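You operate a simulated robot arm through the tools that you are given. There is no shell and no other tool. Be economical: measure what you need, move in short steps, check, and stop when the job is done.

Carry out the task below with a simulated robot arm. There is one attempt and no reset: what you move stays moved.

TASK
Sweep up the spilt grit and empty the dustpan into the waste tub.
Fine: lay the tub's lid beside it and put it on again after; brush and dustpan go back to their places.

It is judged by the outcome, as a careful person would: the job done as asked, and still so three seconds after it is handed in. It fails if anything else is knocked over, pushed out of place, dropped, spilled or broken. Lids that push on must go on centred and level and be pressed home; caps that screw on are set level and turned clockwise until they are tight.

THE ROBOT
A 6-joint arm with a two-finger parallel gripper, fixed in place. Base frame: the origin is at the foot of the arm, x ahead of it, y to its left, z up; the work surface is at about z = 0.72. Lengths are in m, angles in degrees, forces in N, time in s.
With the tool pointing down near the work surface it reaches from about 0.36 to 0.82 m from the base axis. Its first joint turns from -166.0 to 166.0 degrees. Payload 3.91 kg.
Tool frame: the origin (TCP) lies between the finger pads and is the grasp point; the fingertips stand 0.03 m ahead of it; z points along the fingers, y is the line along which they close. Largest opening 0.11 m; finger width 0.02, thickness 0.01; the body of the gripper, 0.048 by 0.112 m, starts 0.055 m behind the TCP.
Orientation is that of the tool frame in the base frame, as a unit quaternion [x, y, z, w]. With the fingers straight down and closing along the base's y, the tool's x points along the base's -x, its y along +y and its z along -z.

THE INTERFACE
- The arm moves only by the tool servo_tool. Its arguments are lists of equal length, an entry for each row: "xyz": the shift along the base's x, y, z in m, a list of three; "angular": the turn, a rotation vector about the base's x, y, z in degrees, a list of three. In form: {"xyz": [[x, y, z], ...], "angular": [[wx, wy, wz], ...]}. A call has 1 to 8 rows; each row shifts and turns the commanded pose from where the row before left it. "grip" is the gripper command, from -1 (shut) to 1 (fully open), values between in proportion, set as the call begins (left out, the last holds). Each row takes 0.2 s and may step no farther than 0.05 m and 8.6 degrees from the row before; otherwise, or with a gripper value out of range, the whole call is refused. Where a pose cannot be reached the arm comes as near as it can. A force on the tool above 40 N (or 10 N above the force at the start of the call, whichever is more), or a blocked arm, ends the call early, and 0.2 s more pass. Each finger travels about 0.045 m/s and halts on what it meets, pressing with about 41 N; the grip force reading is that of the motor and also rises with nothing between the fingers. The clock runs only during rows and for 0.2 s after the last one: add rows that do not move to give the fingers time. The reply holds the time, the measured pose of the TCP, the force on the tool along the base axes, the opening and the grip force, in the units named above and with some noise.
- Cameras (640 x 400 px; columns grow to the right, rows downward): "scene" is fixed at [0.4005, 0.4989, 1.4813]; the picture's right is [-0.53, 0.85, 0.00], its down [0.80, 0.50, -0.32] and it looks along [-0.27, -0.17, -0.95] (base axes); focal length 266 px, centre (320, 200). "wrist" rides on the gripper at [-0.036, 0, -0.057] in the tool frame; the picture's right is [0.00, -1.00, 0.00], its down [0.97, 0.00, -0.24] and it looks along [0.24, 0.00, 0.97] (tool axes); focal length 218 px, centre (320, 200). There is no depth. A picture from a camera that has moved, and an enlarged one, comes with that camera's place and axes in the base frame and with its lens.
- camera(camera): a new picture of that camera. No time passes.
- lift_body(by): slides the trunk up (or, below 0, down) by that many m; the arm rides with it, the base frame stays. It gives what a move gives, with no picture.
- inspect(camera, box): a new picture of the part [left, top, right, bottom] of that camera's present view, enlarged. No time passes.
- hand_in(): hands the job in; it is judged then, once.

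Go step by step. Nothing tells you positions but the pictures and the camera data: compare them with the known pose of the tool, close in by small moves and look again before you grip or let go. The budget is 120 turns and 64 pictures, counting those below and the enlarged ones. Unless the task says otherwise, let go and move clear before handing in, and close with one line.

The tools are called as a command line: name --argument value ..., lists and objects as JSON in quotes. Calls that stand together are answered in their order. servo_tool: Moves the arm, as the interface text tells. Its arguments: {"type":"object","properties":{"xyz":{"type":"array"},"angular":{"type":"array"},"grip":{"type":"number"}},"required":["xyz","angular"]} The other tools are called the same way: lift_body (by) slides the trunk up or down; camera (camera) takes a picture; inspect (camera, box) takes an enlarged picture of a part of a camera's view; hand_in () hands the job in.

At the start:

```text
time: 0.0
ee_pos: [0.284, 0.3918, 1.2219]
tool_rot: [0.0, 1.0, 0.0, 0.0]
contact_force: [-0.2, 0.0, 0.4]
opening: 0.11
grasp_force: 0.0
trunk travel left (down, up): [-0.475, 0.135]
```

scene: 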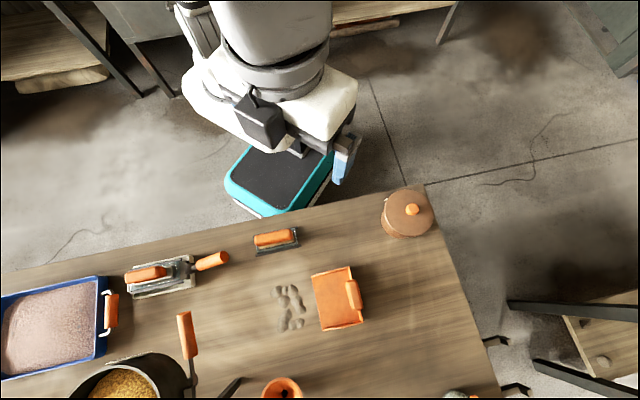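
wrist: 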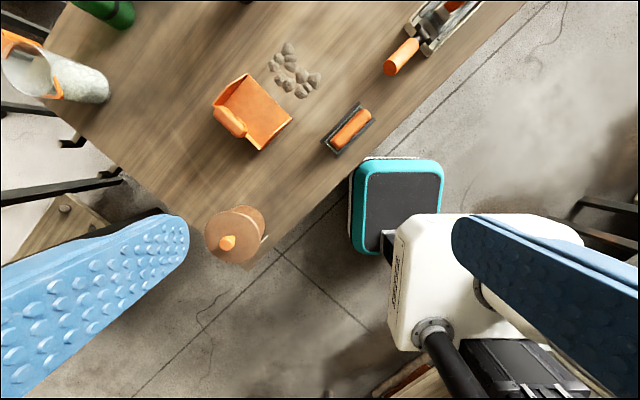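

I see the tub with its lid at the table corner, the orange dustpan, the grit beside it and a small brush with an orange handle. I'll enlarge these to find their shapes and directions.

inspect --camera "scene" --box '[230, 210, 390, 350]'

inspect --camera "scene" --box '[360, 170, 460, 250]'

inspect --camera "wrist" --box '[190, 20, 390, 270]'

```text
2.86 times, centred on (310, 280) of scene
camera zoom: at [0.4005, 0.4989, 1.4813], right [-0.53, 0.85, 0.0], down [0.8, 0.5, -0.32], along [-0.27, -0.17, -0.95], focal length 760 px, centre (349, -29)
```

zoom: 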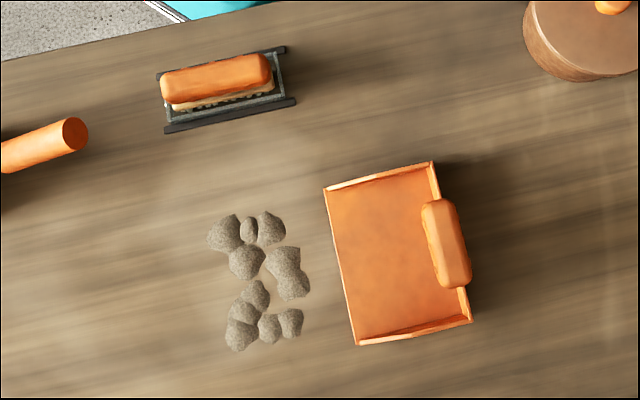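

```text
5.00 times, centred on (410, 210) of scene
camera zoom: at [0.4005, 0.4989, 1.4813], right [-0.53, 0.85, 0.0], down [0.8, 0.5, -0.32], along [-0.27, -0.17, -0.95], focal length 1330 px, centre (-130, 150)
```

zoom: 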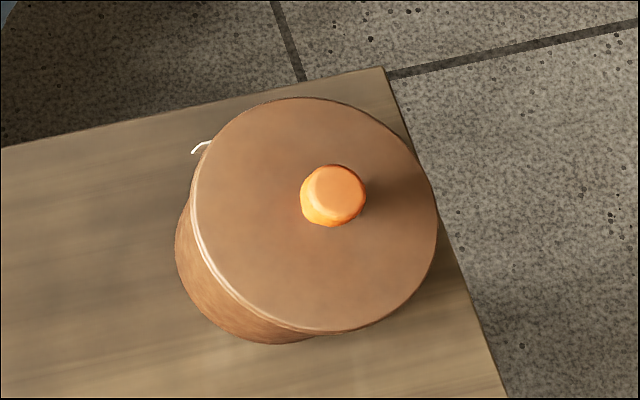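

```text
1.60 times, centred on (290, 145) of wrist
camera zoom: at [0.3186, 0.3918, 1.2784], right [0.0, -1.0, 0.0], down [-0.97, 0.0, 0.24], along [-0.24, 0.0, -0.97], focal length 349 px, centre (368, 288)
```

zoom: 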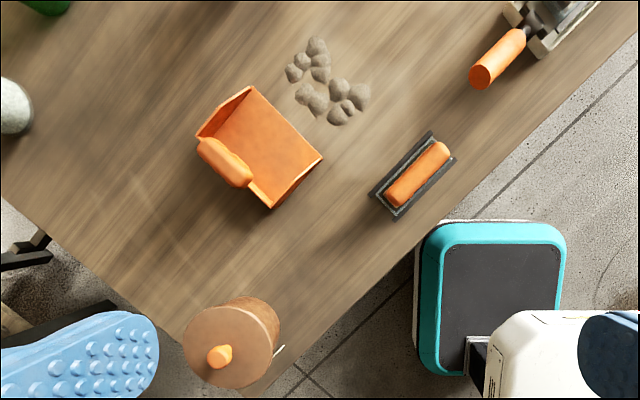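

The table is turned about 45° in the base frame. The pan opens toward the grit along (0.7,-0.7), and the tub is near (0.11,0.59). I'll move above the tub to look at its lid.

servo_tool --xyz '[[-0.024, 0.0286, -0.025], [-0.024, 0.0286, -0.025], [-0.024, 0.0286, -0.025], [-0.024, 0.0286, -0.025], [-0.024, 0.0286, -0.025], [-0.024, 0.0286, -0.025], [-0.024, 0.0286, -0.025], [0, 0, 0]]' --angular '[[0, 0, 0], [0, 0, 0], [0, 0, 0], [0, 0, 0], [0, 0, 0], [0, 0, 0], [0, 0, 0], [0, 0, 0]]' --grip 1

camera --camera "wrist"

```text
time: 1.8
ee_pos: [0.1116, 0.593, 1.0459]
tool_rot: [0.0, 1.0, 0.001, 0.0]
contact_force: [-0.1, 0.7, 1.0]
opening: 0.1102
grasp_force: 0.0
trunk travel left (down, up): [-0.475, 0.135]
```

```text
58 pictures are left
camera wrist: at [0.1467, 0.594, 1.1026], right [0.0, -1.0, 0.0], down [-0.97, 0.0, 0.24], along [-0.24, 0.0, -0.97], focal length 218 px, centre (320, 200)
```

wrist: 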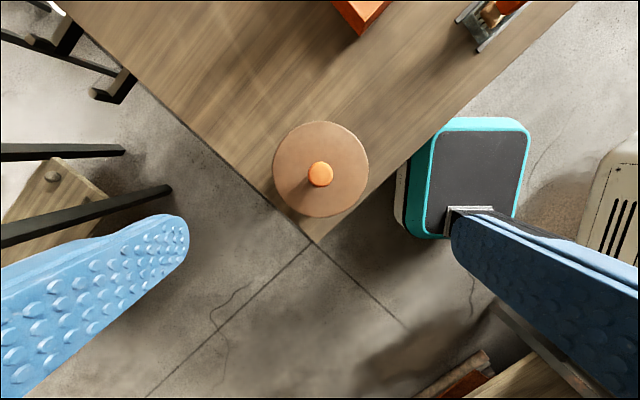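

The lid is about 0.124 m across, its top at z≈0.817, and the knob is centred near (0.117,0.593) with its top at about 0.85. I'll descend over the knob and check.

servo_tool --xyz '[[0.0054, 0, -0.04], [0, 0, -0.04], [0, 0, -0.04], [0, 0, -0.04], [0, 0, -0.02], [0, 0, 0]]' --angular '[[0, 0, 0], [0, 0, 0], [0, 0, 0], [0, 0, 0], [0, 0, 0], [0, 0, 0]]' --grip 0.2

camera --camera "wrist"

inspect --camera "scene" --box '[350, 150, 470, 250]'

```text
time: 3.2
ee_pos: [0.1188, 0.5899, 0.8626]
tool_rot: [-0.001, 1.0, 0.0, 0.0]
contact_force: [-0.3, -0.2, -0.1]
opening: 0.0661
grasp_force: 0.0
trunk travel left (down, up): [-0.475, 0.135]
```

```text
57 pictures are left
camera wrist: at [0.1552, 0.5908, 0.9198], right [0.0, -1.0, 0.0], down [-0.97, 0.0, 0.24], along [-0.24, 0.0, -0.97], focal length 218 px, centre (320, 200)
```

wrist: 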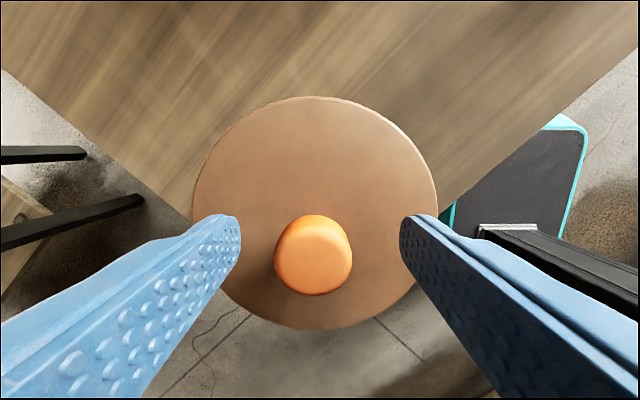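

```text
4.00 times, centred on (410, 200) of scene
camera zoom: at [0.4005, 0.4989, 1.4813], right [-0.53, 0.85, 0.0], down [0.8, 0.5, -0.32], along [-0.27, -0.17, -0.95], focal length 1064 px, centre (-40, 200)
```

zoom: 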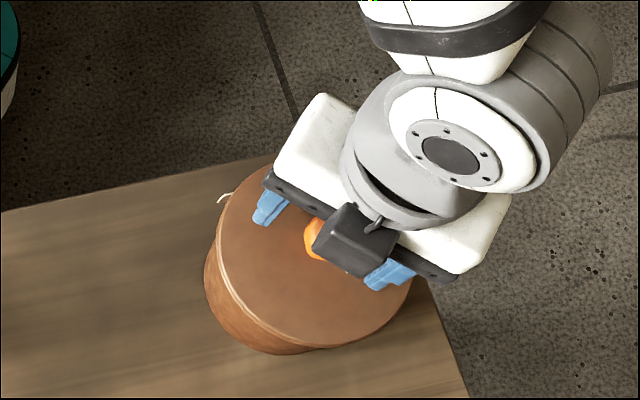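

The knob lies between the fingers, about 3 mm to the left. I'll correct, lower slightly and close on it.

servo_tool --xyz '[[-0.001, 0.003, -0.009], [0, 0, 0], [0, 0, 0], [0, 0, 0], [0, 0, 0], [0, 0, 0]]' --angular '[[0, 0, 0], [0, 0, 0], [0, 0, 0], [0, 0, 0], [0, 0, 0], [0, 0, 0]]'

servo_tool --xyz '[[0, 0, 0], [0, 0, 0], [0, 0, 0], [0, 0, 0], [0, 0, 0], [0, 0, 0]]' --angular '[[0, 0, 0], [0, 0, 0], [0, 0, 0], [0, 0, 0], [0, 0, 0], [0, 0, 0]]' --grip -1

```text
time: 4.6
ee_pos: [0.1184, 0.5939, 0.8563]
tool_rot: [0.001, 1.0, -0.001, 0.0]
contact_force: [0.7, -0.6, 0.2]
opening: 0.066
grasp_force: 0.1
trunk travel left (down, up): [-0.475, 0.135]
```

```text
time: 6.0
ee_pos: [0.1187, 0.5946, 0.8552]
tool_rot: [0.001, 1.0, 0.0, 0.0]
contact_force: [0.1, -0.4, -0.7]
opening: 0.0276
grasp_force: 40.6
trunk travel left (down, up): [-0.475, 0.135]
```

The knob is gripped (0.028 m wide). I'll lift slowly and see whether the lid resists.

servo_tool --xyz '[[0, 0, 0.005], [0, 0, 0.005], [0, 0, 0.01], [0, 0, 0.015], [0, 0, 0.025], [0, 0, 0]]' --angular '[[0, 0, 0], [0, 0, 0], [0, 0, 0], [0, 0, 0], [0, 0, 0], [0, 0, 0]]'

inspect --camera "scene" --box '[350, 150, 470, 250]'

```text
time: 7.4
ee_pos: [0.1194, 0.5937, 0.9147]
tool_rot: [0.0, 1.0, 0.0, 0.0]
contact_force: [-0.4, -0.1, 0.0]
opening: 0.0278
grasp_force: 40.8
trunk travel left (down, up): [-0.475, 0.135]
```

```text
4.00 times, centred on (410, 200) of scene
camera zoom: at [0.4005, 0.4989, 1.4813], right [-0.53, 0.85, 0.0], down [0.8, 0.5, -0.32], along [-0.27, -0.17, -0.95], focal length 1064 px, centre (-40, 200)
```

zoom: 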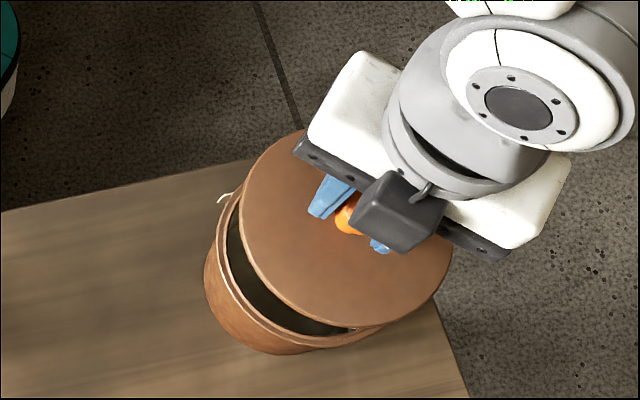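

The lid came free easily. I'll carry it to the clear spot between tub and brush, near (0.223,0.470), and lower it.

servo_tool --xyz '[[0, 0, 0.03], [0.026, -0.031, 0], [0.026, -0.031, 0], [0.026, -0.031, 0], [0.0255, -0.031, 0], [0, 0, -0.04], [0, 0, -0.04], [0, 0, 0]]' --angular '[[0, 0, 0], [0, 0, 0], [0, 0, 0], [0, 0, 0], [0, 0, 0], [0, 0, 0], [0, 0, 0], [0, 0, 0]]'

camera --camera "scene"

camera --camera "wrist"

```text
time: 9.2
ee_pos: [0.2212, 0.4708, 0.8668]
tool_rot: [0.0, 1.0, 0.0, 0.0]
contact_force: [0.1, -0.1, -0.3]
opening: 0.0278
grasp_force: 41.0
trunk travel left (down, up): [-0.475, 0.135]
```

```text
54 pictures are left
```

scene: 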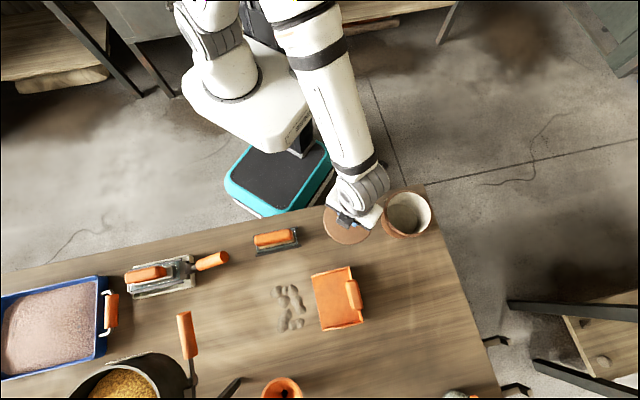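

```text
53 pictures are left
camera wrist: at [0.2577, 0.4704, 0.9236], right [0.0, -1.0, 0.0], down [-0.97, 0.0, 0.24], along [-0.24, 0.0, -0.97], focal length 218 px, centre (320, 200)
```

wrist: 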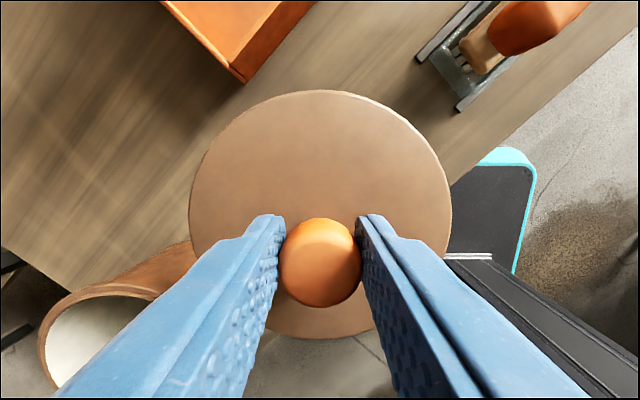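

The lid hangs clear of the tub, pan and brush stand. I'll lower it to near the table and then feel for contact.

servo_tool --xyz '[[0, 0, -0.035], [0, 0, -0.03], [0, 0, -0.015], [0, 0, 0]]' --angular '[[0, 0, 0], [0, 0, 0], [0, 0, 0], [0, 0, 0]]'

servo_tool --xyz '[[0, 0, -0.006], [0, 0, 0]]' --angular '[[0, 0, 0], [0, 0, 0]]'

servo_tool --xyz '[[0, 0, -0.004], [0, 0, 0]]' --angular '[[0, 0, 0], [0, 0, 0]]'

```text
time: 10.2
ee_pos: [0.2224, 0.4728, 0.786]
tool_rot: [0.0, 1.0, 0.0, 0.0]
contact_force: [0.5, 0.2, -0.7]
opening: 0.028
grasp_force: 40.8
trunk travel left (down, up): [-0.475, 0.135]
```

```text
time: 10.8
ee_pos: [0.2223, 0.4724, 0.7787]
tool_rot: [-0.001, 1.0, -0.001, 0.0]
contact_force: [-0.1, -1.5, -0.2]
opening: 0.0277
grasp_force: 41.3
trunk travel left (down, up): [-0.475, 0.135]
```

```text
time: 11.4
ee_pos: [0.2227, 0.4732, 0.775]
tool_rot: [0.0, 1.0, 0.0, 0.0]
contact_force: [-0.5, -0.5, -0.6]
opening: 0.0277
grasp_force: 40.8
trunk travel left (down, up): [-0.475, 0.135]
```

No contact yet at z=0.775. I'll go on in small steps.

servo_tool --xyz '[[0, 0, -0.004], [0, 0, 0]]' --angular '[[0, 0, 0], [0, 0, 0]]'

servo_tool --xyz '[[0, 0, -0.003], [0, 0, 0]]' --angular '[[0, 0, 0], [0, 0, 0]]'

inspect --camera "scene" --box '[290, 170, 410, 270]'

```text
time: 12.0
ee_pos: [0.2219, 0.4722, 0.7751]
tool_rot: [0.0, 1.0, 0.001, 0.0]
contact_force: [1.7, -2.5, 9.5]
opening: 0.0281
grasp_force: 41.4
trunk travel left (down, up): [-0.475, 0.135]
```

```text
time: 12.6
ee_pos: [0.2208, 0.4717, 0.7731]
tool_rot: [0.0, 1.0, 0.002, 0.001]
contact_force: [-4.4, 1.1, 37.1]
opening: 0.0277
grasp_force: 41.0
trunk travel left (down, up): [-0.475, 0.135]
```

```text
4.00 times, centred on (350, 220) of scene
camera zoom: at [0.4005, 0.4989, 1.4813], right [-0.53, 0.85, 0.0], down [0.8, 0.5, -0.32], along [-0.27, -0.17, -0.95], focal length 1064 px, centre (200, 120)
```

zoom: 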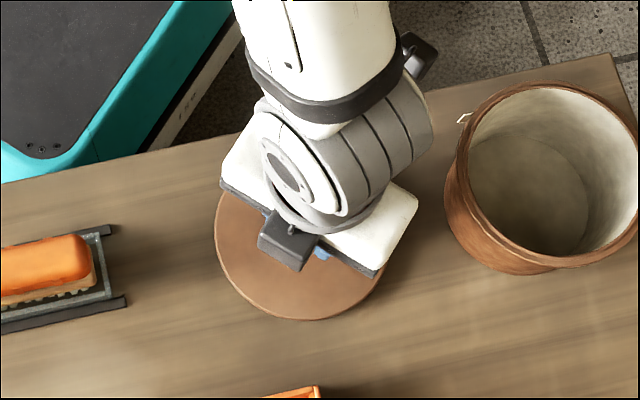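

The lid rests on the table. I'll ease the pressure, open and rise.

servo_tool --xyz '[[0, 0, 0.006], [0, 0, 0], [0, 0, 0], [0, 0, 0]]' --angular '[[0, 0, 0], [0, 0, 0], [0, 0, 0], [0, 0, 0]]'

servo_tool --xyz '[[0, 0, 0], [0, 0, 0], [0, 0, 0], [0, 0, 0.02], [0, 0, 0.04], [0, 0, 0.05], [0, 0, 0.05]]' --angular '[[0, 0, 0], [0, 0, 0], [0, 0, 0], [0, 0, 0], [0, 0, 0], [0, 0, 0], [0, 0, 0]]' --grip 0.2

```text
time: 13.6
ee_pos: [0.2223, 0.4723, 0.7749]
tool_rot: [0.001, 1.0, 0.001, 0.0]
contact_force: [-0.2, 0.4, -1.2]
opening: 0.0279
grasp_force: 40.8
trunk travel left (down, up): [-0.475, 0.135]
```

```text
time: 15.2
ee_pos: [0.2227, 0.4734, 0.9353]
tool_rot: [0.0, 1.0, 0.0, 0.0]
contact_force: [0.1, -0.1, -0.5]
opening: 0.0661
grasp_force: 0.0
trunk travel left (down, up): [-0.475, 0.135]
```

Now the brush: its long axis lies along (0.7,-0.7), so I turn the tool −45° to close across it and go above it.

servo_tool --xyz '[[0.0222, -0.0252, 0.01], [0.0222, -0.0252, 0], [0.0222, -0.0252, 0], [0.0222, -0.0252, 0], [0.0222, -0.0252, 0], [0.0222, -0.0252, 0], [0, 0, 0]]' --angular '[[0, 0, -7.5], [0, 0, -7.5], [0, 0, -7.5], [0, 0, -7.5], [0, 0, -7.5], [0, 0, -7.5], [0, 0, 0]]'

camera --camera "wrist"

camera --camera "scene"

```text
time: 16.8
ee_pos: [0.3562, 0.3192, 0.9468]
tool_rot: [0.384, 0.923, 0.0, 0.0]
contact_force: [0.2, -0.1, 0.7]
opening: 0.0662
grasp_force: 0.0
trunk travel left (down, up): [-0.475, 0.135]
```

```text
51 pictures are left
camera wrist: at [0.3807, 0.2925, 1.0045], right [-0.71, -0.71, 0.0], down [-0.69, 0.69, 0.24], along [-0.17, 0.17, -0.97], focal length 218 px, centre (320, 200)
```

wrist: 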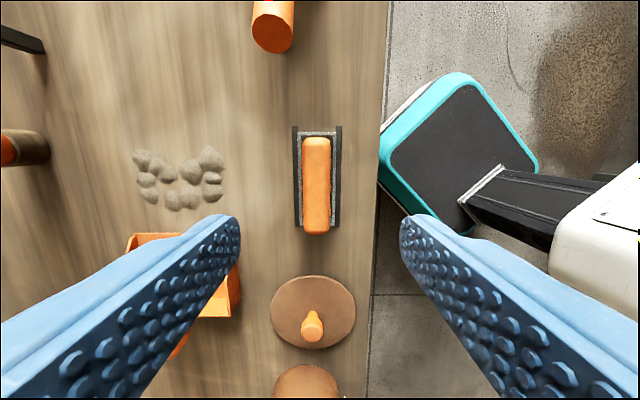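

```text
50 pictures are left
```

scene: 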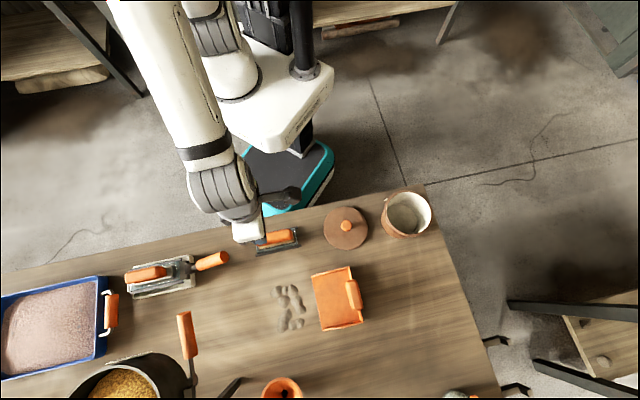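

The tool is square to the table now. The brush handle is about 0.03 by 0.10 m, centred near (0.355,0.3235) with its top at z≈0.776. I'll descend partway and look again.

servo_tool --xyz '[[-0.001, 0.004, -0.04], [0, 0, -0.04], [0, 0, -0.03], [0, 0, 0]]' --angular '[[0, 0, 0], [0, 0, 0], [0, 0, 0], [0, 0, 0]]'

camera --camera "wrist"

inspect --camera "scene" --box '[220, 190, 340, 270]'

```text
time: 17.8
ee_pos: [0.3543, 0.3251, 0.8375]
tool_rot: [0.383, 0.924, 0.0, 0.0]
contact_force: [-0.7, 0.7, -0.6]
opening: 0.0659
grasp_force: 0.0
trunk travel left (down, up): [-0.475, 0.135]
```

```text
49 pictures are left
camera wrist: at [0.3799, 0.2996, 0.8943], right [-0.71, -0.71, 0.0], down [-0.69, 0.69, 0.24], along [-0.17, 0.17, -0.97], focal length 218 px, centre (320, 200)
```

wrist: 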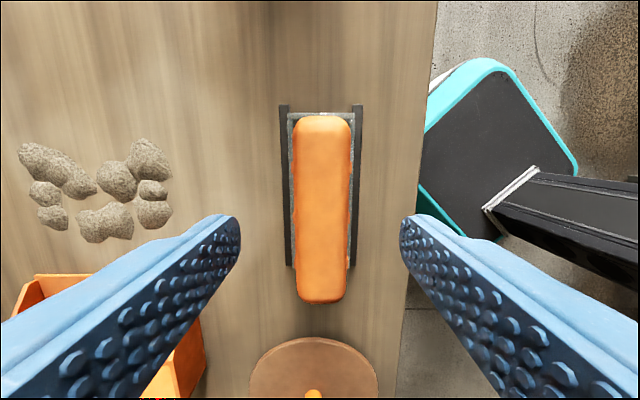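

```text
5.00 times, centred on (280, 230) of scene
camera zoom: at [0.4005, 0.4989, 1.4813], right [-0.53, 0.85, 0.0], down [0.8, 0.5, -0.32], along [-0.27, -0.17, -0.95], focal length 1330 px, centre (520, 50)
```

zoom: 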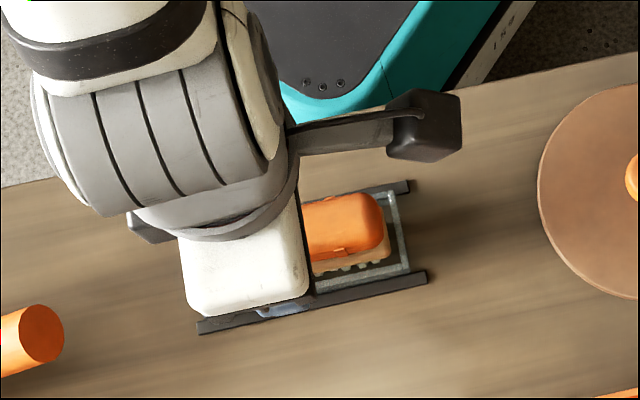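

The brush is centred within about 4 mm. I'll shift, descend to z≈0.774 and close.

servo_tool --xyz '[[-0.003, 0.003, -0.03], [0, 0, -0.025], [0, 0, -0.009], [0, 0, 0]]' --angular '[[0, 0, 0], [0, 0, 0], [0, 0, 0], [0, 0, 0]]'

servo_tool --xyz '[[0, 0, 0], [0, 0, 0], [0, 0, 0], [0, 0, 0], [0, 0, 0]]' --angular '[[0, 0, 0], [0, 0, 0], [0, 0, 0], [0, 0, 0], [0, 0, 0]]' --grip -1

camera --camera "wrist"

```text
time: 18.8
ee_pos: [0.352, 0.3268, 0.7726]
tool_rot: [0.383, 0.924, 0.0, 0.0]
contact_force: [0.2, -0.7, 0.2]
opening: 0.0661
grasp_force: 0.1
trunk travel left (down, up): [-0.475, 0.135]
```

```text
time: 20.0
ee_pos: [0.3519, 0.3266, 0.7732]
tool_rot: [0.383, 0.924, 0.0, 0.0]
contact_force: [0.9, 0.3, 0.5]
opening: 0.0294
grasp_force: 41.1
trunk travel left (down, up): [-0.475, 0.135]
```

```text
47 pictures are left
camera wrist: at [0.3772, 0.3009, 0.829], right [-0.71, -0.71, 0.0], down [-0.69, 0.69, 0.24], along [-0.17, 0.17, -0.97], focal length 218 px, centre (320, 200)
```

wrist: 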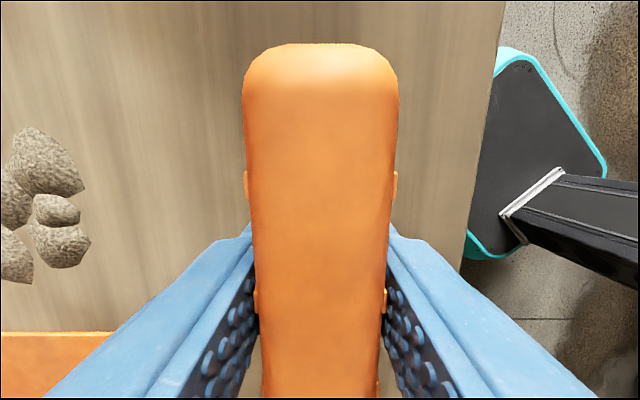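

The handle is gripped firmly (0.029 m) at (0.352,0.327,0.773). I'll lift and look.

servo_tool --xyz '[[0, 0, 0.01], [0, 0, 0.02], [0, 0, 0.04], [0, 0, 0.04], [0, 0, 0]]' --angular '[[0, 0, 0], [0, 0, 0], [0, 0, 0], [0, 0, 0], [0, 0, 0]]'

inspect --camera "scene" --box '[200, 150, 360, 270]'

inspect --camera "wrist" --box '[0, 0, 640, 400]'

```text
time: 21.2
ee_pos: [0.3512, 0.324, 0.8812]
tool_rot: [0.383, 0.924, 0.001, 0.0]
contact_force: [-0.2, -0.3, -2.0]
opening: 0.0292
grasp_force: 40.6
trunk travel left (down, up): [-0.475, 0.135]
```

```text
3.33 times, centred on (280, 210) of scene
camera zoom: at [0.4005, 0.4989, 1.4813], right [-0.53, 0.85, 0.0], down [0.8, 0.5, -0.32], along [-0.27, -0.17, -0.95], focal length 887 px, centre (453, 167)
```

zoom: 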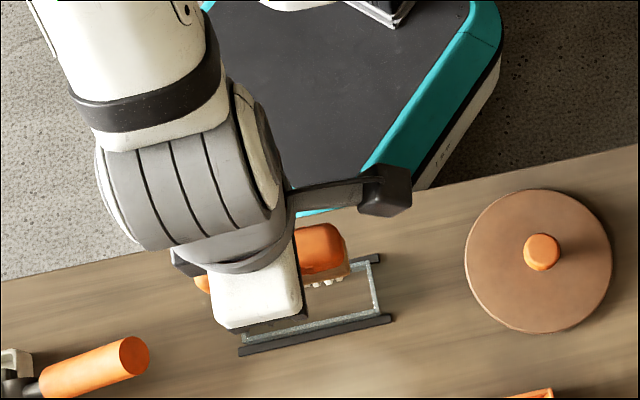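

```text
1.00 times, centred on (320, 200) of wrist
camera zoom: at [0.3768, 0.2981, 0.9384], right [-0.71, -0.71, 0.0], down [-0.69, 0.69, 0.24], along [-0.17, 0.17, -0.97], focal length 218 px, centre (320, 200)
```

zoom: 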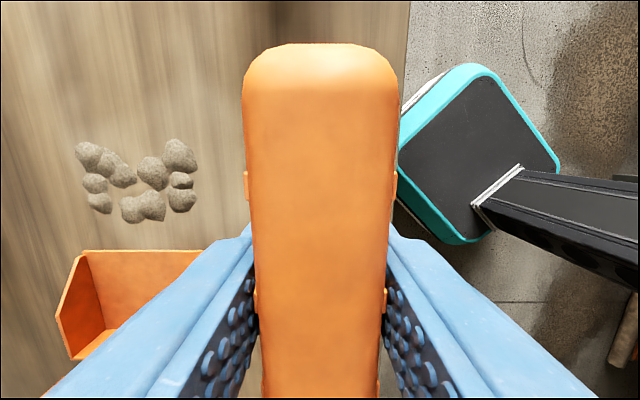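

The brush is held and its stand stayed put. The grit covers about 0.118 m across the pan's width, more than the brush can take, so I'll first nudge it together from both sides. I'll set the brush down beside it at low w and feel for the table.

servo_tool --xyz '[[0.026, 0.025, 0], [0.0265, 0.025, 0], [0, 0, -0.04], [0, 0, -0.04], [0, 0, -0.01], [0, 0, 0]]' --angular '[[0, 0, 0], [0, 0, 0], [0, 0, 0], [0, 0, 0], [0, 0, 0], [0, 0, 0]]'

servo_tool --xyz '[[0, 0, -0.008], [0, 0, 0]]' --angular '[[0, 0, 0], [0, 0, 0]]'

servo_tool --xyz '[[0, 0, -0.004], [0, 0, 0]]' --angular '[[0, 0, 0], [0, 0, 0]]'

camera --camera "wrist"

inspect --camera "scene" --box '[220, 190, 380, 350]'

```text
time: 22.6
ee_pos: [0.4032, 0.3763, 0.7915]
tool_rot: [0.382, 0.924, 0.0, 0.0]
contact_force: [-0.2, 0.0, -2.2]
opening: 0.0292
grasp_force: 40.5
trunk travel left (down, up): [-0.475, 0.135]
```

```text
time: 23.2
ee_pos: [0.404, 0.3759, 0.7841]
tool_rot: [0.382, 0.924, 0.0, 0.0]
contact_force: [0.4, 0.0, -2.1]
opening: 0.0296
grasp_force: 41.3
trunk travel left (down, up): [-0.475, 0.135]
```

```text
time: 23.8
ee_pos: [0.4033, 0.3772, 0.7796]
tool_rot: [0.383, 0.924, -0.001, 0.0]
contact_force: [-0.3, 0.8, -2.4]
opening: 0.0295
grasp_force: 41.1
trunk travel left (down, up): [-0.475, 0.135]
```

```text
44 pictures are left
camera wrist: at [0.4292, 0.3508, 0.8365], right [-0.71, -0.71, 0.0], down [-0.69, 0.69, 0.24], along [-0.17, 0.17, -0.97], focal length 218 px, centre (320, 200)
```

wrist: 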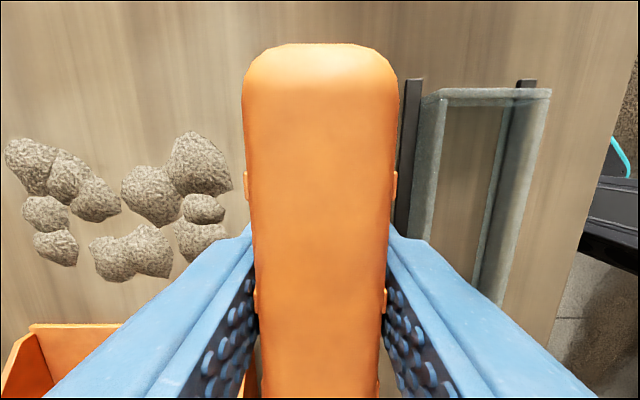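

```text
2.50 times, centred on (300, 270) of scene
camera zoom: at [0.4005, 0.4989, 1.4813], right [-0.53, 0.85, 0.0], down [0.8, 0.5, -0.32], along [-0.27, -0.17, -0.95], focal length 665 px, centre (370, 25)
```

zoom: 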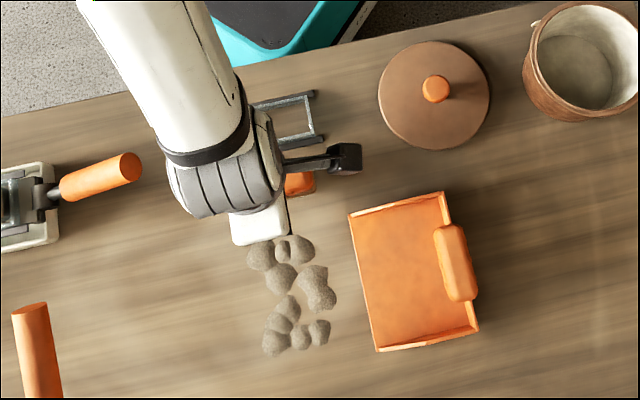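

No contact with the table yet. I'll lower further in small steps.

servo_tool --xyz '[[0, 0, -0.006], [0, 0, 0]]' --angular '[[0, 0, 0], [0, 0, 0]]'

servo_tool --xyz '[[0, 0, -0.004], [0, 0, 0]]' --angular '[[0, 0, 0], [0, 0, 0]]'

servo_tool --xyz '[[0, 0, -0.003], [0, 0, 0]]' --angular '[[0, 0, 0], [0, 0, 0]]'

```text
time: 24.4
ee_pos: [0.4036, 0.3765, 0.7731]
tool_rot: [0.383, 0.924, 0.0, 0.0]
contact_force: [-0.2, 0.3, -1.4]
opening: 0.0294
grasp_force: 40.9
trunk travel left (down, up): [-0.475, 0.135]
```

```text
time: 25.0
ee_pos: [0.4032, 0.3772, 0.7725]
tool_rot: [0.382, 0.924, 0.001, 0.0]
contact_force: [-1.2, -2.5, 23.9]
opening: 0.0294
grasp_force: 41.0
trunk travel left (down, up): [-0.475, 0.135]
```

```text
time: 25.6
ee_pos: [0.4038, 0.377, 0.7689]
tool_rot: [0.382, 0.924, 0.002, 0.001]
contact_force: [-2.6, -5.4, 38.1]
opening: 0.0294
grasp_force: 40.8
trunk travel left (down, up): [-0.475, 0.135]
```

The bristles touch the table at z≈0.773. I'll raise until they just brush the surface, then push the near-side lumps inward (+w) slowly.

servo_tool --xyz '[[0, 0, 0.006], [0, 0, 0]]' --angular '[[0, 0, 0], [0, 0, 0]]'

servo_tool --xyz '[[0.0055, 0.0055, 0], [0.0055, 0.0055, 0], [0.0055, 0.0055, 0], [0.0055, 0.0055, 0], [0.0055, 0.0055, 0], [0.0055, 0.0055, 0], [0.0055, 0.0055, 0], [0, 0, 0]]' --angular '[[0, 0, 0], [0, 0, 0], [0, 0, 0], [0, 0, 0], [0, 0, 0], [0, 0, 0], [0, 0, 0], [0, 0, 0]]'

camera --camera "wrist"

```text
time: 26.2
ee_pos: [0.4038, 0.3774, 0.7714]
tool_rot: [0.382, 0.924, -0.001, -0.001]
contact_force: [-0.2, -0.8, -2.1]
opening: 0.0293
grasp_force: 41.1
trunk travel left (down, up): [-0.475, 0.135]
```

```text
time: 28.0
ee_pos: [0.4434, 0.4157, 0.7719]
tool_rot: [0.383, 0.924, 0.0, -0.001]
contact_force: [0.3, 0.2, -1.8]
opening: 0.0292
grasp_force: 41.0
trunk travel left (down, up): [-0.475, 0.135]
```

```text
42 pictures are left
camera wrist: at [0.469, 0.3894, 0.8299], right [-0.71, -0.71, 0.0], down [-0.69, 0.69, 0.24], along [-0.17, 0.17, -0.97], focal length 218 px, centre (320, 200)
```

wrist: 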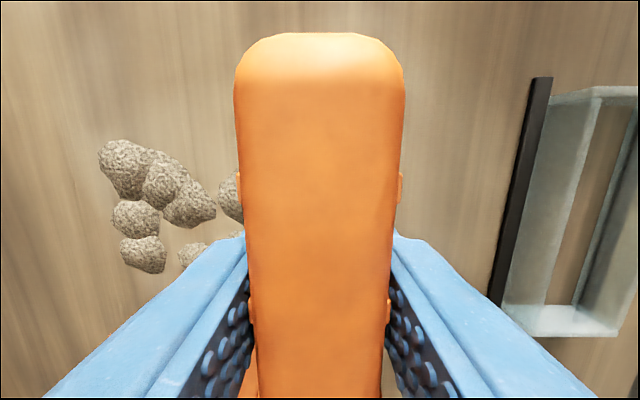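

The near side is gathered. Before working from the far side I'll rise and check the clearance to the orange cup there.

servo_tool --xyz '[[-0.004, -0.004, 0.0], [0, 0, 0.04], [0, 0, 0.04], [0, 0, 0]]' --angular '[[0, 0, 0], [0, 0, 0], [0, 0, 0], [0, 0, 0]]'

camera --camera "wrist"

inspect --camera "scene" --box '[200, 260, 400, 400]'

```text
time: 29.0
ee_pos: [0.4375, 0.4111, 0.8528]
tool_rot: [0.382, 0.924, 0.0, 0.0]
contact_force: [1.1, -0.1, -2.7]
opening: 0.0297
grasp_force: 40.7
trunk travel left (down, up): [-0.475, 0.135]
```

```text
41 pictures are left
camera wrist: at [0.4644, 0.3856, 0.9095], right [-0.71, -0.71, 0.0], down [-0.69, 0.69, 0.24], along [-0.17, 0.17, -0.97], focal length 218 px, centre (320, 200)
```

wrist: 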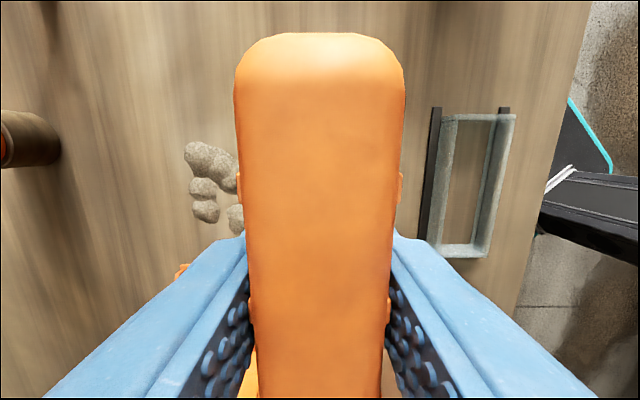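

```text
2.86 times, centred on (300, 330) of scene
camera zoom: at [0.4005, 0.4989, 1.4813], right [-0.53, 0.85, 0.0], down [0.8, 0.5, -0.32], along [-0.27, -0.17, -0.95], focal length 760 px, centre (377, -171)
```

zoom: 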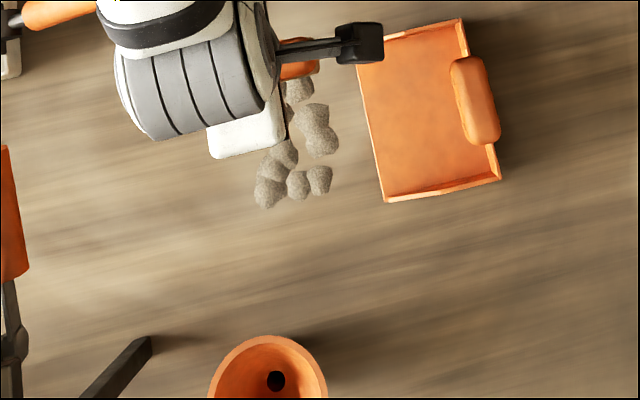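

The cup rim is lower than the gripper body and out of reach of the fingers, so it's clear. I'll cross over the grit to w≈0.745, lower, and look.

servo_tool --xyz '[[0.0333, 0.035, 0], [0.0333, 0.035, 0], [0.0333, 0.035, 0], [0, 0, 0], [0, 0, -0.035], [0, 0, -0.03], [0, 0, -0.016], [0, 0, 0]]' --angular '[[0, 0, 0], [0, 0, 0], [0, 0, 0], [0, 0, 0], [0, 0, 0], [0, 0, 0], [0, 0, 0], [0, 0, 0]]'

camera --camera "wrist"

```text
time: 30.8
ee_pos: [0.5401, 0.5173, 0.7725]
tool_rot: [0.382, 0.924, 0.0, 0.0]
contact_force: [0.0, -0.2, -1.6]
opening: 0.0291
grasp_force: 41.2
trunk travel left (down, up): [-0.475, 0.135]
```

```text
39 pictures are left
camera wrist: at [0.5658, 0.4921, 0.8288], right [-0.71, -0.71, 0.0], down [-0.69, 0.69, 0.24], along [-0.17, 0.17, -0.97], focal length 218 px, centre (320, 200)
```

wrist: 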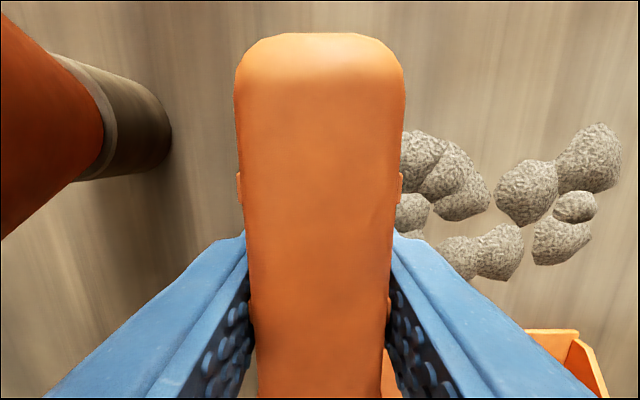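

The brush is just outside the far group. I'll push it inward by about 0.038 m.

servo_tool --xyz '[[-0.004, -0.004, -0.001], [-0.004, -0.004, 0], [-0.004, -0.004, 0], [-0.004, -0.004, 0], [-0.004, -0.004, 0], [-0.004, -0.004, 0], [-0.0035, -0.0035, 0], [0, 0, 0]]' --angular '[[0, 0, 0], [0, 0, 0], [0, 0, 0], [0, 0, 0], [0, 0, 0], [0, 0, 0], [0, 0, 0], [0, 0, 0]]'

servo_tool --xyz '[[0.004, 0.004, 0], [0, 0, 0.04], [0, 0, 0.05], [0, 0, 0]]' --angular '[[0, 0, 0], [0, 0, 0], [0, 0, 0], [0, 0, 0]]'

inspect --camera "scene" --box '[220, 210, 400, 350]'

```text
time: 32.6
ee_pos: [0.5112, 0.4901, 0.7708]
tool_rot: [0.383, 0.924, 0.001, 0.001]
contact_force: [0.4, 0.0, -1.9]
opening: 0.0293
grasp_force: 41.1
trunk travel left (down, up): [-0.475, 0.135]
```

```text
time: 33.6
ee_pos: [0.5166, 0.493, 0.8602]
tool_rot: [0.383, 0.924, -0.001, 0.0]
contact_force: [-0.1, -0.3, -1.5]
opening: 0.0294
grasp_force: 40.8
trunk travel left (down, up): [-0.475, 0.135]
```

```text
2.86 times, centred on (310, 280) of scene
camera zoom: at [0.4005, 0.4989, 1.4813], right [-0.53, 0.85, 0.0], down [0.8, 0.5, -0.32], along [-0.27, -0.17, -0.95], focal length 760 px, centre (349, -29)
```

zoom: 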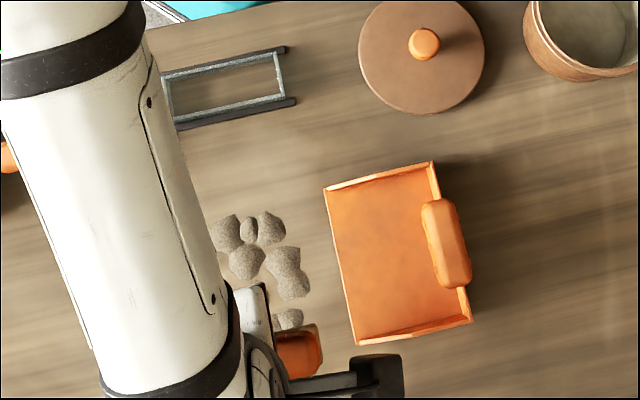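

In the scene view the near lumps look unmoved, so my pushes may not have touched them. I'll raise the brush, turn it 90° for the main sweep, and look properly at the grit.

servo_tool --xyz '[[0, 0, 0.02], [0, 0, 0.0], [0, 0, 0], [0, 0, 0], [0, 0, 0], [0, 0, 0]]' --angular '[[0, 0, 8.5], [0, 0, 8.5], [0, 0, 8.5], [0, 0, 8.5], [0, 0, 8.5], [0, 0, 8.5]]'

servo_tool --xyz '[[0, 0, 0], [0, 0, 0.0], [0, 0, 0], [0, 0, 0], [0, 0, 0], [0, 0, 0]]' --angular '[[0, 0, 8.5], [0, 0, 8.5], [0, 0, 8.5], [0, 0, 8.5], [0, 0, 5.0], [0, 0, 0]]'

camera --camera "wrist"

inspect --camera "scene" --box '[220, 210, 400, 350]'

```text
time: 35.0
ee_pos: [0.5154, 0.4931, 0.882]
tool_rot: [-0.054, 0.999, 0.0, 0.0]
contact_force: [0.5, -0.5, -2.5]
opening: 0.0296
grasp_force: 41.2
trunk travel left (down, up): [-0.475, 0.135]
```

```text
time: 36.4
ee_pos: [0.5155, 0.4925, 0.8804]
tool_rot: [-0.384, 0.923, -0.001, 0.001]
contact_force: [0.0, 0.4, -3.6]
opening: 0.0292
grasp_force: 40.8
trunk travel left (down, up): [-0.475, 0.135]
```

```text
37 pictures are left
camera wrist: at [0.54, 0.518, 0.9379], right [0.71, -0.71, 0.0], down [-0.69, -0.69, 0.24], along [-0.17, -0.17, -0.97], focal length 218 px, centre (320, 200)
```

wrist: 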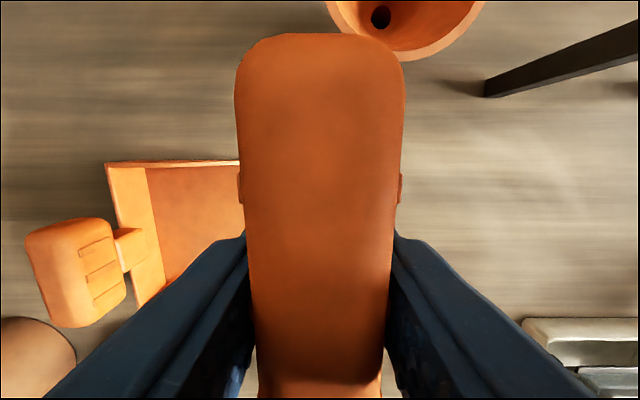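

```text
2.86 times, centred on (310, 280) of scene
camera zoom: at [0.4005, 0.4989, 1.4813], right [-0.53, 0.85, 0.0], down [0.8, 0.5, -0.32], along [-0.27, -0.17, -0.95], focal length 760 px, centre (349, -29)
```

zoom: 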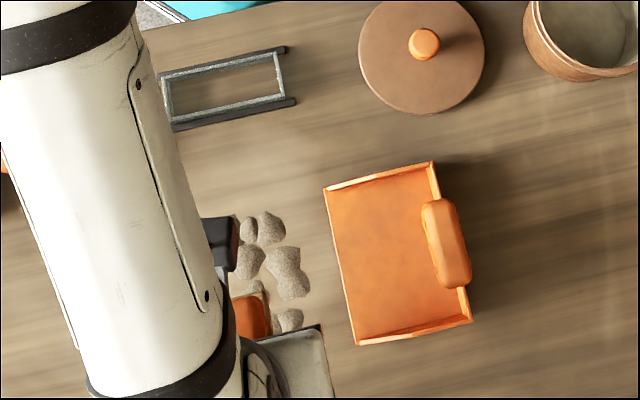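

I'll move the brush behind the grit (s≈0.11) and look at the lumps from there.

servo_tool --xyz '[[0.0103, -0.0333, 0], [0.0103, -0.0333, 0], [0.0103, -0.0333, 0], [0, 0, -0.04], [0, 0, 0]]' --angular '[[0, 0, 0], [0, 0, 0], [0, 0, 0], [0, 0, 0], [0, 0, 0]]'

camera --camera "wrist"

inspect --camera "scene" --box '[220, 210, 400, 350]'

```text
time: 37.6
ee_pos: [0.5465, 0.3925, 0.8416]
tool_rot: [-0.382, 0.924, 0.0, 0.0]
contact_force: [-0.2, -0.1, -1.0]
opening: 0.0295
grasp_force: 40.7
trunk travel left (down, up): [-0.475, 0.135]
```

```text
35 pictures are left
camera wrist: at [0.5727, 0.4187, 0.8981], right [0.71, -0.71, 0.0], down [-0.69, -0.69, 0.24], along [-0.17, -0.17, -0.97], focal length 218 px, centre (320, 200)
```

wrist: 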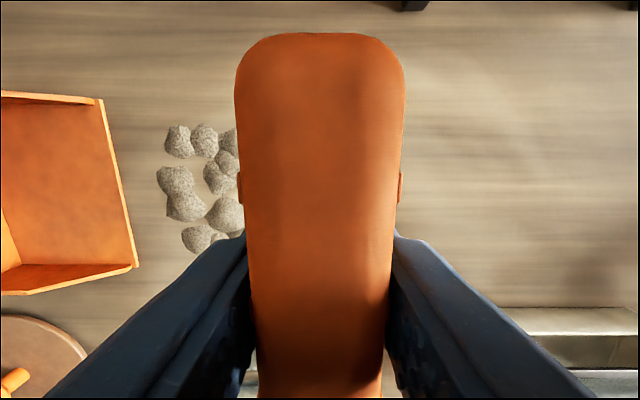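

```text
2.86 times, centred on (310, 280) of scene
camera zoom: at [0.4005, 0.4989, 1.4813], right [-0.53, 0.85, 0.0], down [0.8, 0.5, -0.32], along [-0.27, -0.17, -0.95], focal length 760 px, centre (349, -29)
```

zoom: 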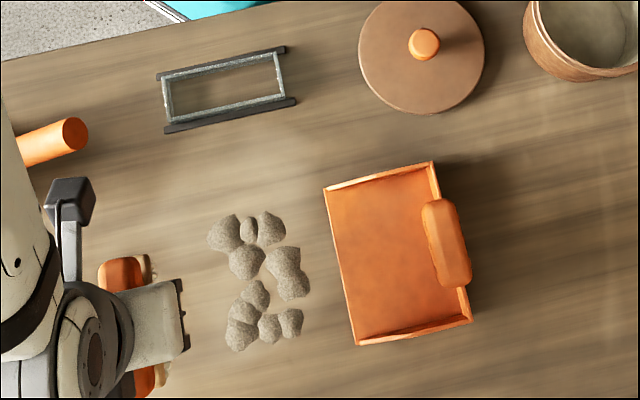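

The lumps are exactly where they started, so the brush passed beside or above them. I'll lower the brush here behind them until the bristles truly press on the table.

servo_tool --xyz '[[-0.0035, -0.0035, -0.035], [0, 0, -0.03], [0, 0, -0.004], [0, 0, 0]]' --angular '[[0, 0, 0], [0, 0, 0], [0, 0, 0], [0, 0, 0]]'

servo_tool --xyz '[[0, 0, -0.002], [0, 0, 0]]' --angular '[[0, 0, 0], [0, 0, 0]]'

servo_tool --xyz '[[0, 0, -0.002], [0, 0, 0]]' --angular '[[0, 0, 0], [0, 0, 0]]'

inspect --camera "scene" --box '[220, 230, 340, 330]'

```text
time: 38.6
ee_pos: [0.5415, 0.3879, 0.7713]
tool_rot: [-0.382, 0.924, 0.0, 0.0]
contact_force: [0.1, 0.3, -2.0]
opening: 0.0291
grasp_force: 41.2
trunk travel left (down, up): [-0.475, 0.135]
```

```text
time: 39.2
ee_pos: [0.5434, 0.389, 0.7703]
tool_rot: [-0.383, 0.924, 0.0, 0.0]
contact_force: [0.0, -0.3, -2.3]
opening: 0.0294
grasp_force: 41.1
trunk travel left (down, up): [-0.475, 0.135]
```

```text
time: 39.8
ee_pos: [0.5432, 0.3877, 0.7689]
tool_rot: [-0.383, 0.924, 0.0, 0.001]
contact_force: [0.7, -1.1, 2.8]
opening: 0.0293
grasp_force: 41.2
trunk travel left (down, up): [-0.475, 0.135]
```

```text
4.00 times, centred on (280, 280) of scene
camera zoom: at [0.4005, 0.4989, 1.4813], right [-0.53, 0.85, 0.0], down [0.8, 0.5, -0.32], along [-0.27, -0.17, -0.95], focal length 1064 px, centre (480, -120)
```

zoom: 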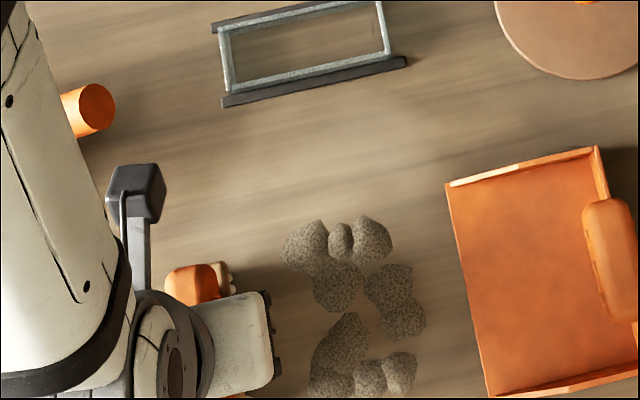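

Bristles now press lightly on the table. I'll sweep 0.06 m toward the pan and check whether the lumps move.

servo_tool --xyz '[[-0.006, 0.006, 0], [-0.006, 0.006, 0], [-0.006, 0.006, 0], [-0.006, 0.006, 0], [-0.006, 0.006, 0], [-0.006, 0.006, 0], [-0.006, 0.006, 0], [0, 0, 0]]' --angular '[[0, 0, 0], [0, 0, 0], [0, 0, 0], [0, 0, 0], [0, 0, 0], [0, 0, 0], [0, 0, 0], [0, 0, 0]]'

camera --camera "wrist"

inspect --camera "scene" --box '[220, 210, 400, 350]'

```text
time: 41.6
ee_pos: [0.5011, 0.4321, 0.7691]
tool_rot: [-0.383, 0.924, 0.0, 0.0]
contact_force: [4.8, -4.8, 8.8]
opening: 0.0295
grasp_force: 41.0
trunk travel left (down, up): [-0.475, 0.135]
```

```text
32 pictures are left
camera wrist: at [0.5263, 0.4563, 0.826], right [0.71, -0.71, 0.0], down [-0.69, -0.69, 0.24], along [-0.17, -0.17, -0.97], focal length 218 px, centre (320, 200)
```

wrist: 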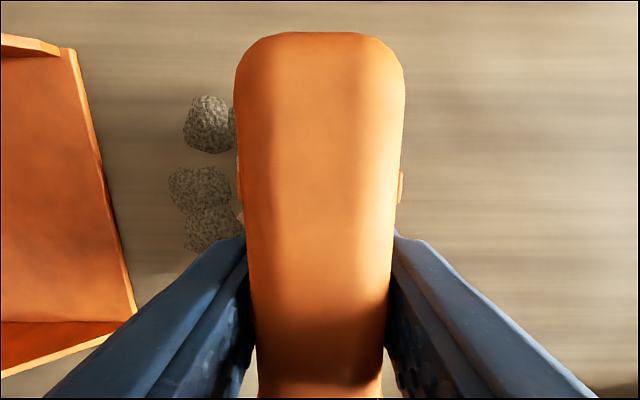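

```text
2.86 times, centred on (310, 280) of scene
camera zoom: at [0.4005, 0.4989, 1.4813], right [-0.53, 0.85, 0.0], down [0.8, 0.5, -0.32], along [-0.27, -0.17, -0.95], focal length 760 px, centre (349, -29)
```

zoom: 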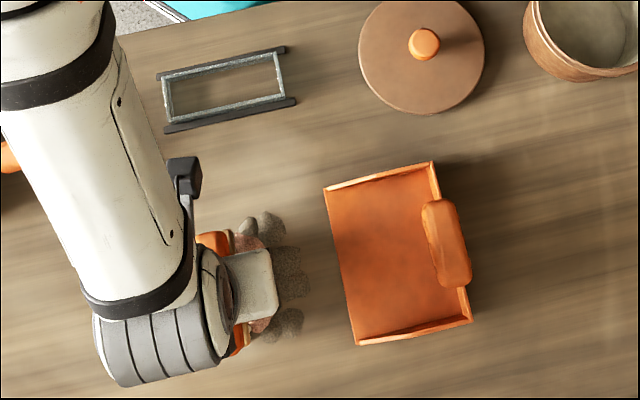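

The force shows the bristles dragging. I'll carry on the stroke up to the pan's lip and look.

servo_tool --xyz '[[-0.007, 0.007, 0], [-0.007, 0.007, 0], [-0.007, 0.007, 0], [-0.007, 0.007, 0], [-0.007, 0.007, 0], [-0.007, 0.007, 0], [-0.007, 0.007, 0], [0, 0, 0]]' --angular '[[0, 0, 0], [0, 0, 0], [0, 0, 0], [0, 0, 0], [0, 0, 0], [0, 0, 0], [0, 0, 0], [0, 0, 0]]'

camera --camera "wrist"

inspect --camera "scene" --box '[220, 210, 400, 350]'

```text
time: 43.4
ee_pos: [0.4513, 0.4804, 0.7689]
tool_rot: [-0.383, 0.924, 0.002, 0.002]
contact_force: [11.6, -11.1, 25.1]
opening: 0.0295
grasp_force: 40.8
trunk travel left (down, up): [-0.475, 0.135]
```

```text
30 pictures are left
camera wrist: at [0.477, 0.5047, 0.826], right [0.71, -0.71, 0.0], down [-0.69, -0.69, 0.24], along [-0.17, -0.17, -0.97], focal length 218 px, centre (320, 200)
```

wrist: 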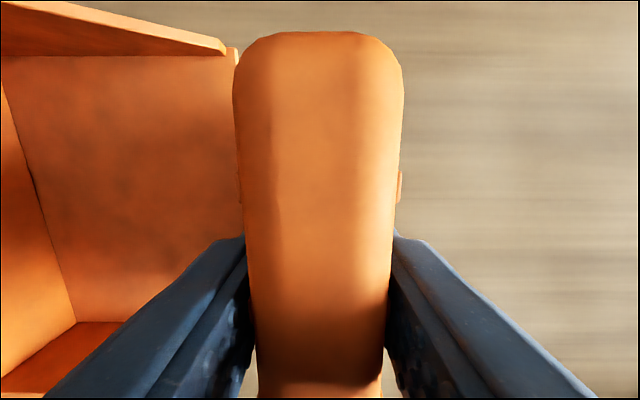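

```text
2.86 times, centred on (310, 280) of scene
camera zoom: at [0.4005, 0.4989, 1.4813], right [-0.53, 0.85, 0.0], down [0.8, 0.5, -0.32], along [-0.27, -0.17, -0.95], focal length 760 px, centre (349, -29)
```

zoom: 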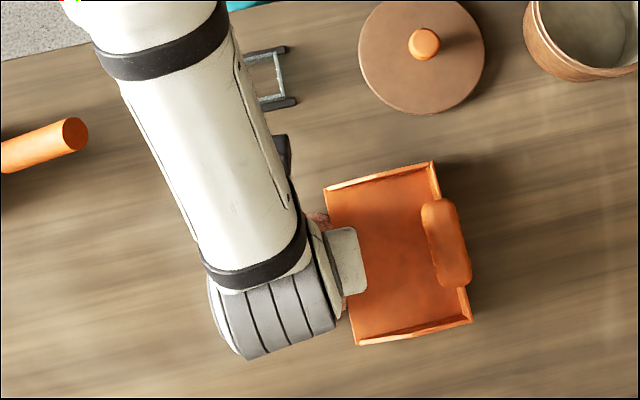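

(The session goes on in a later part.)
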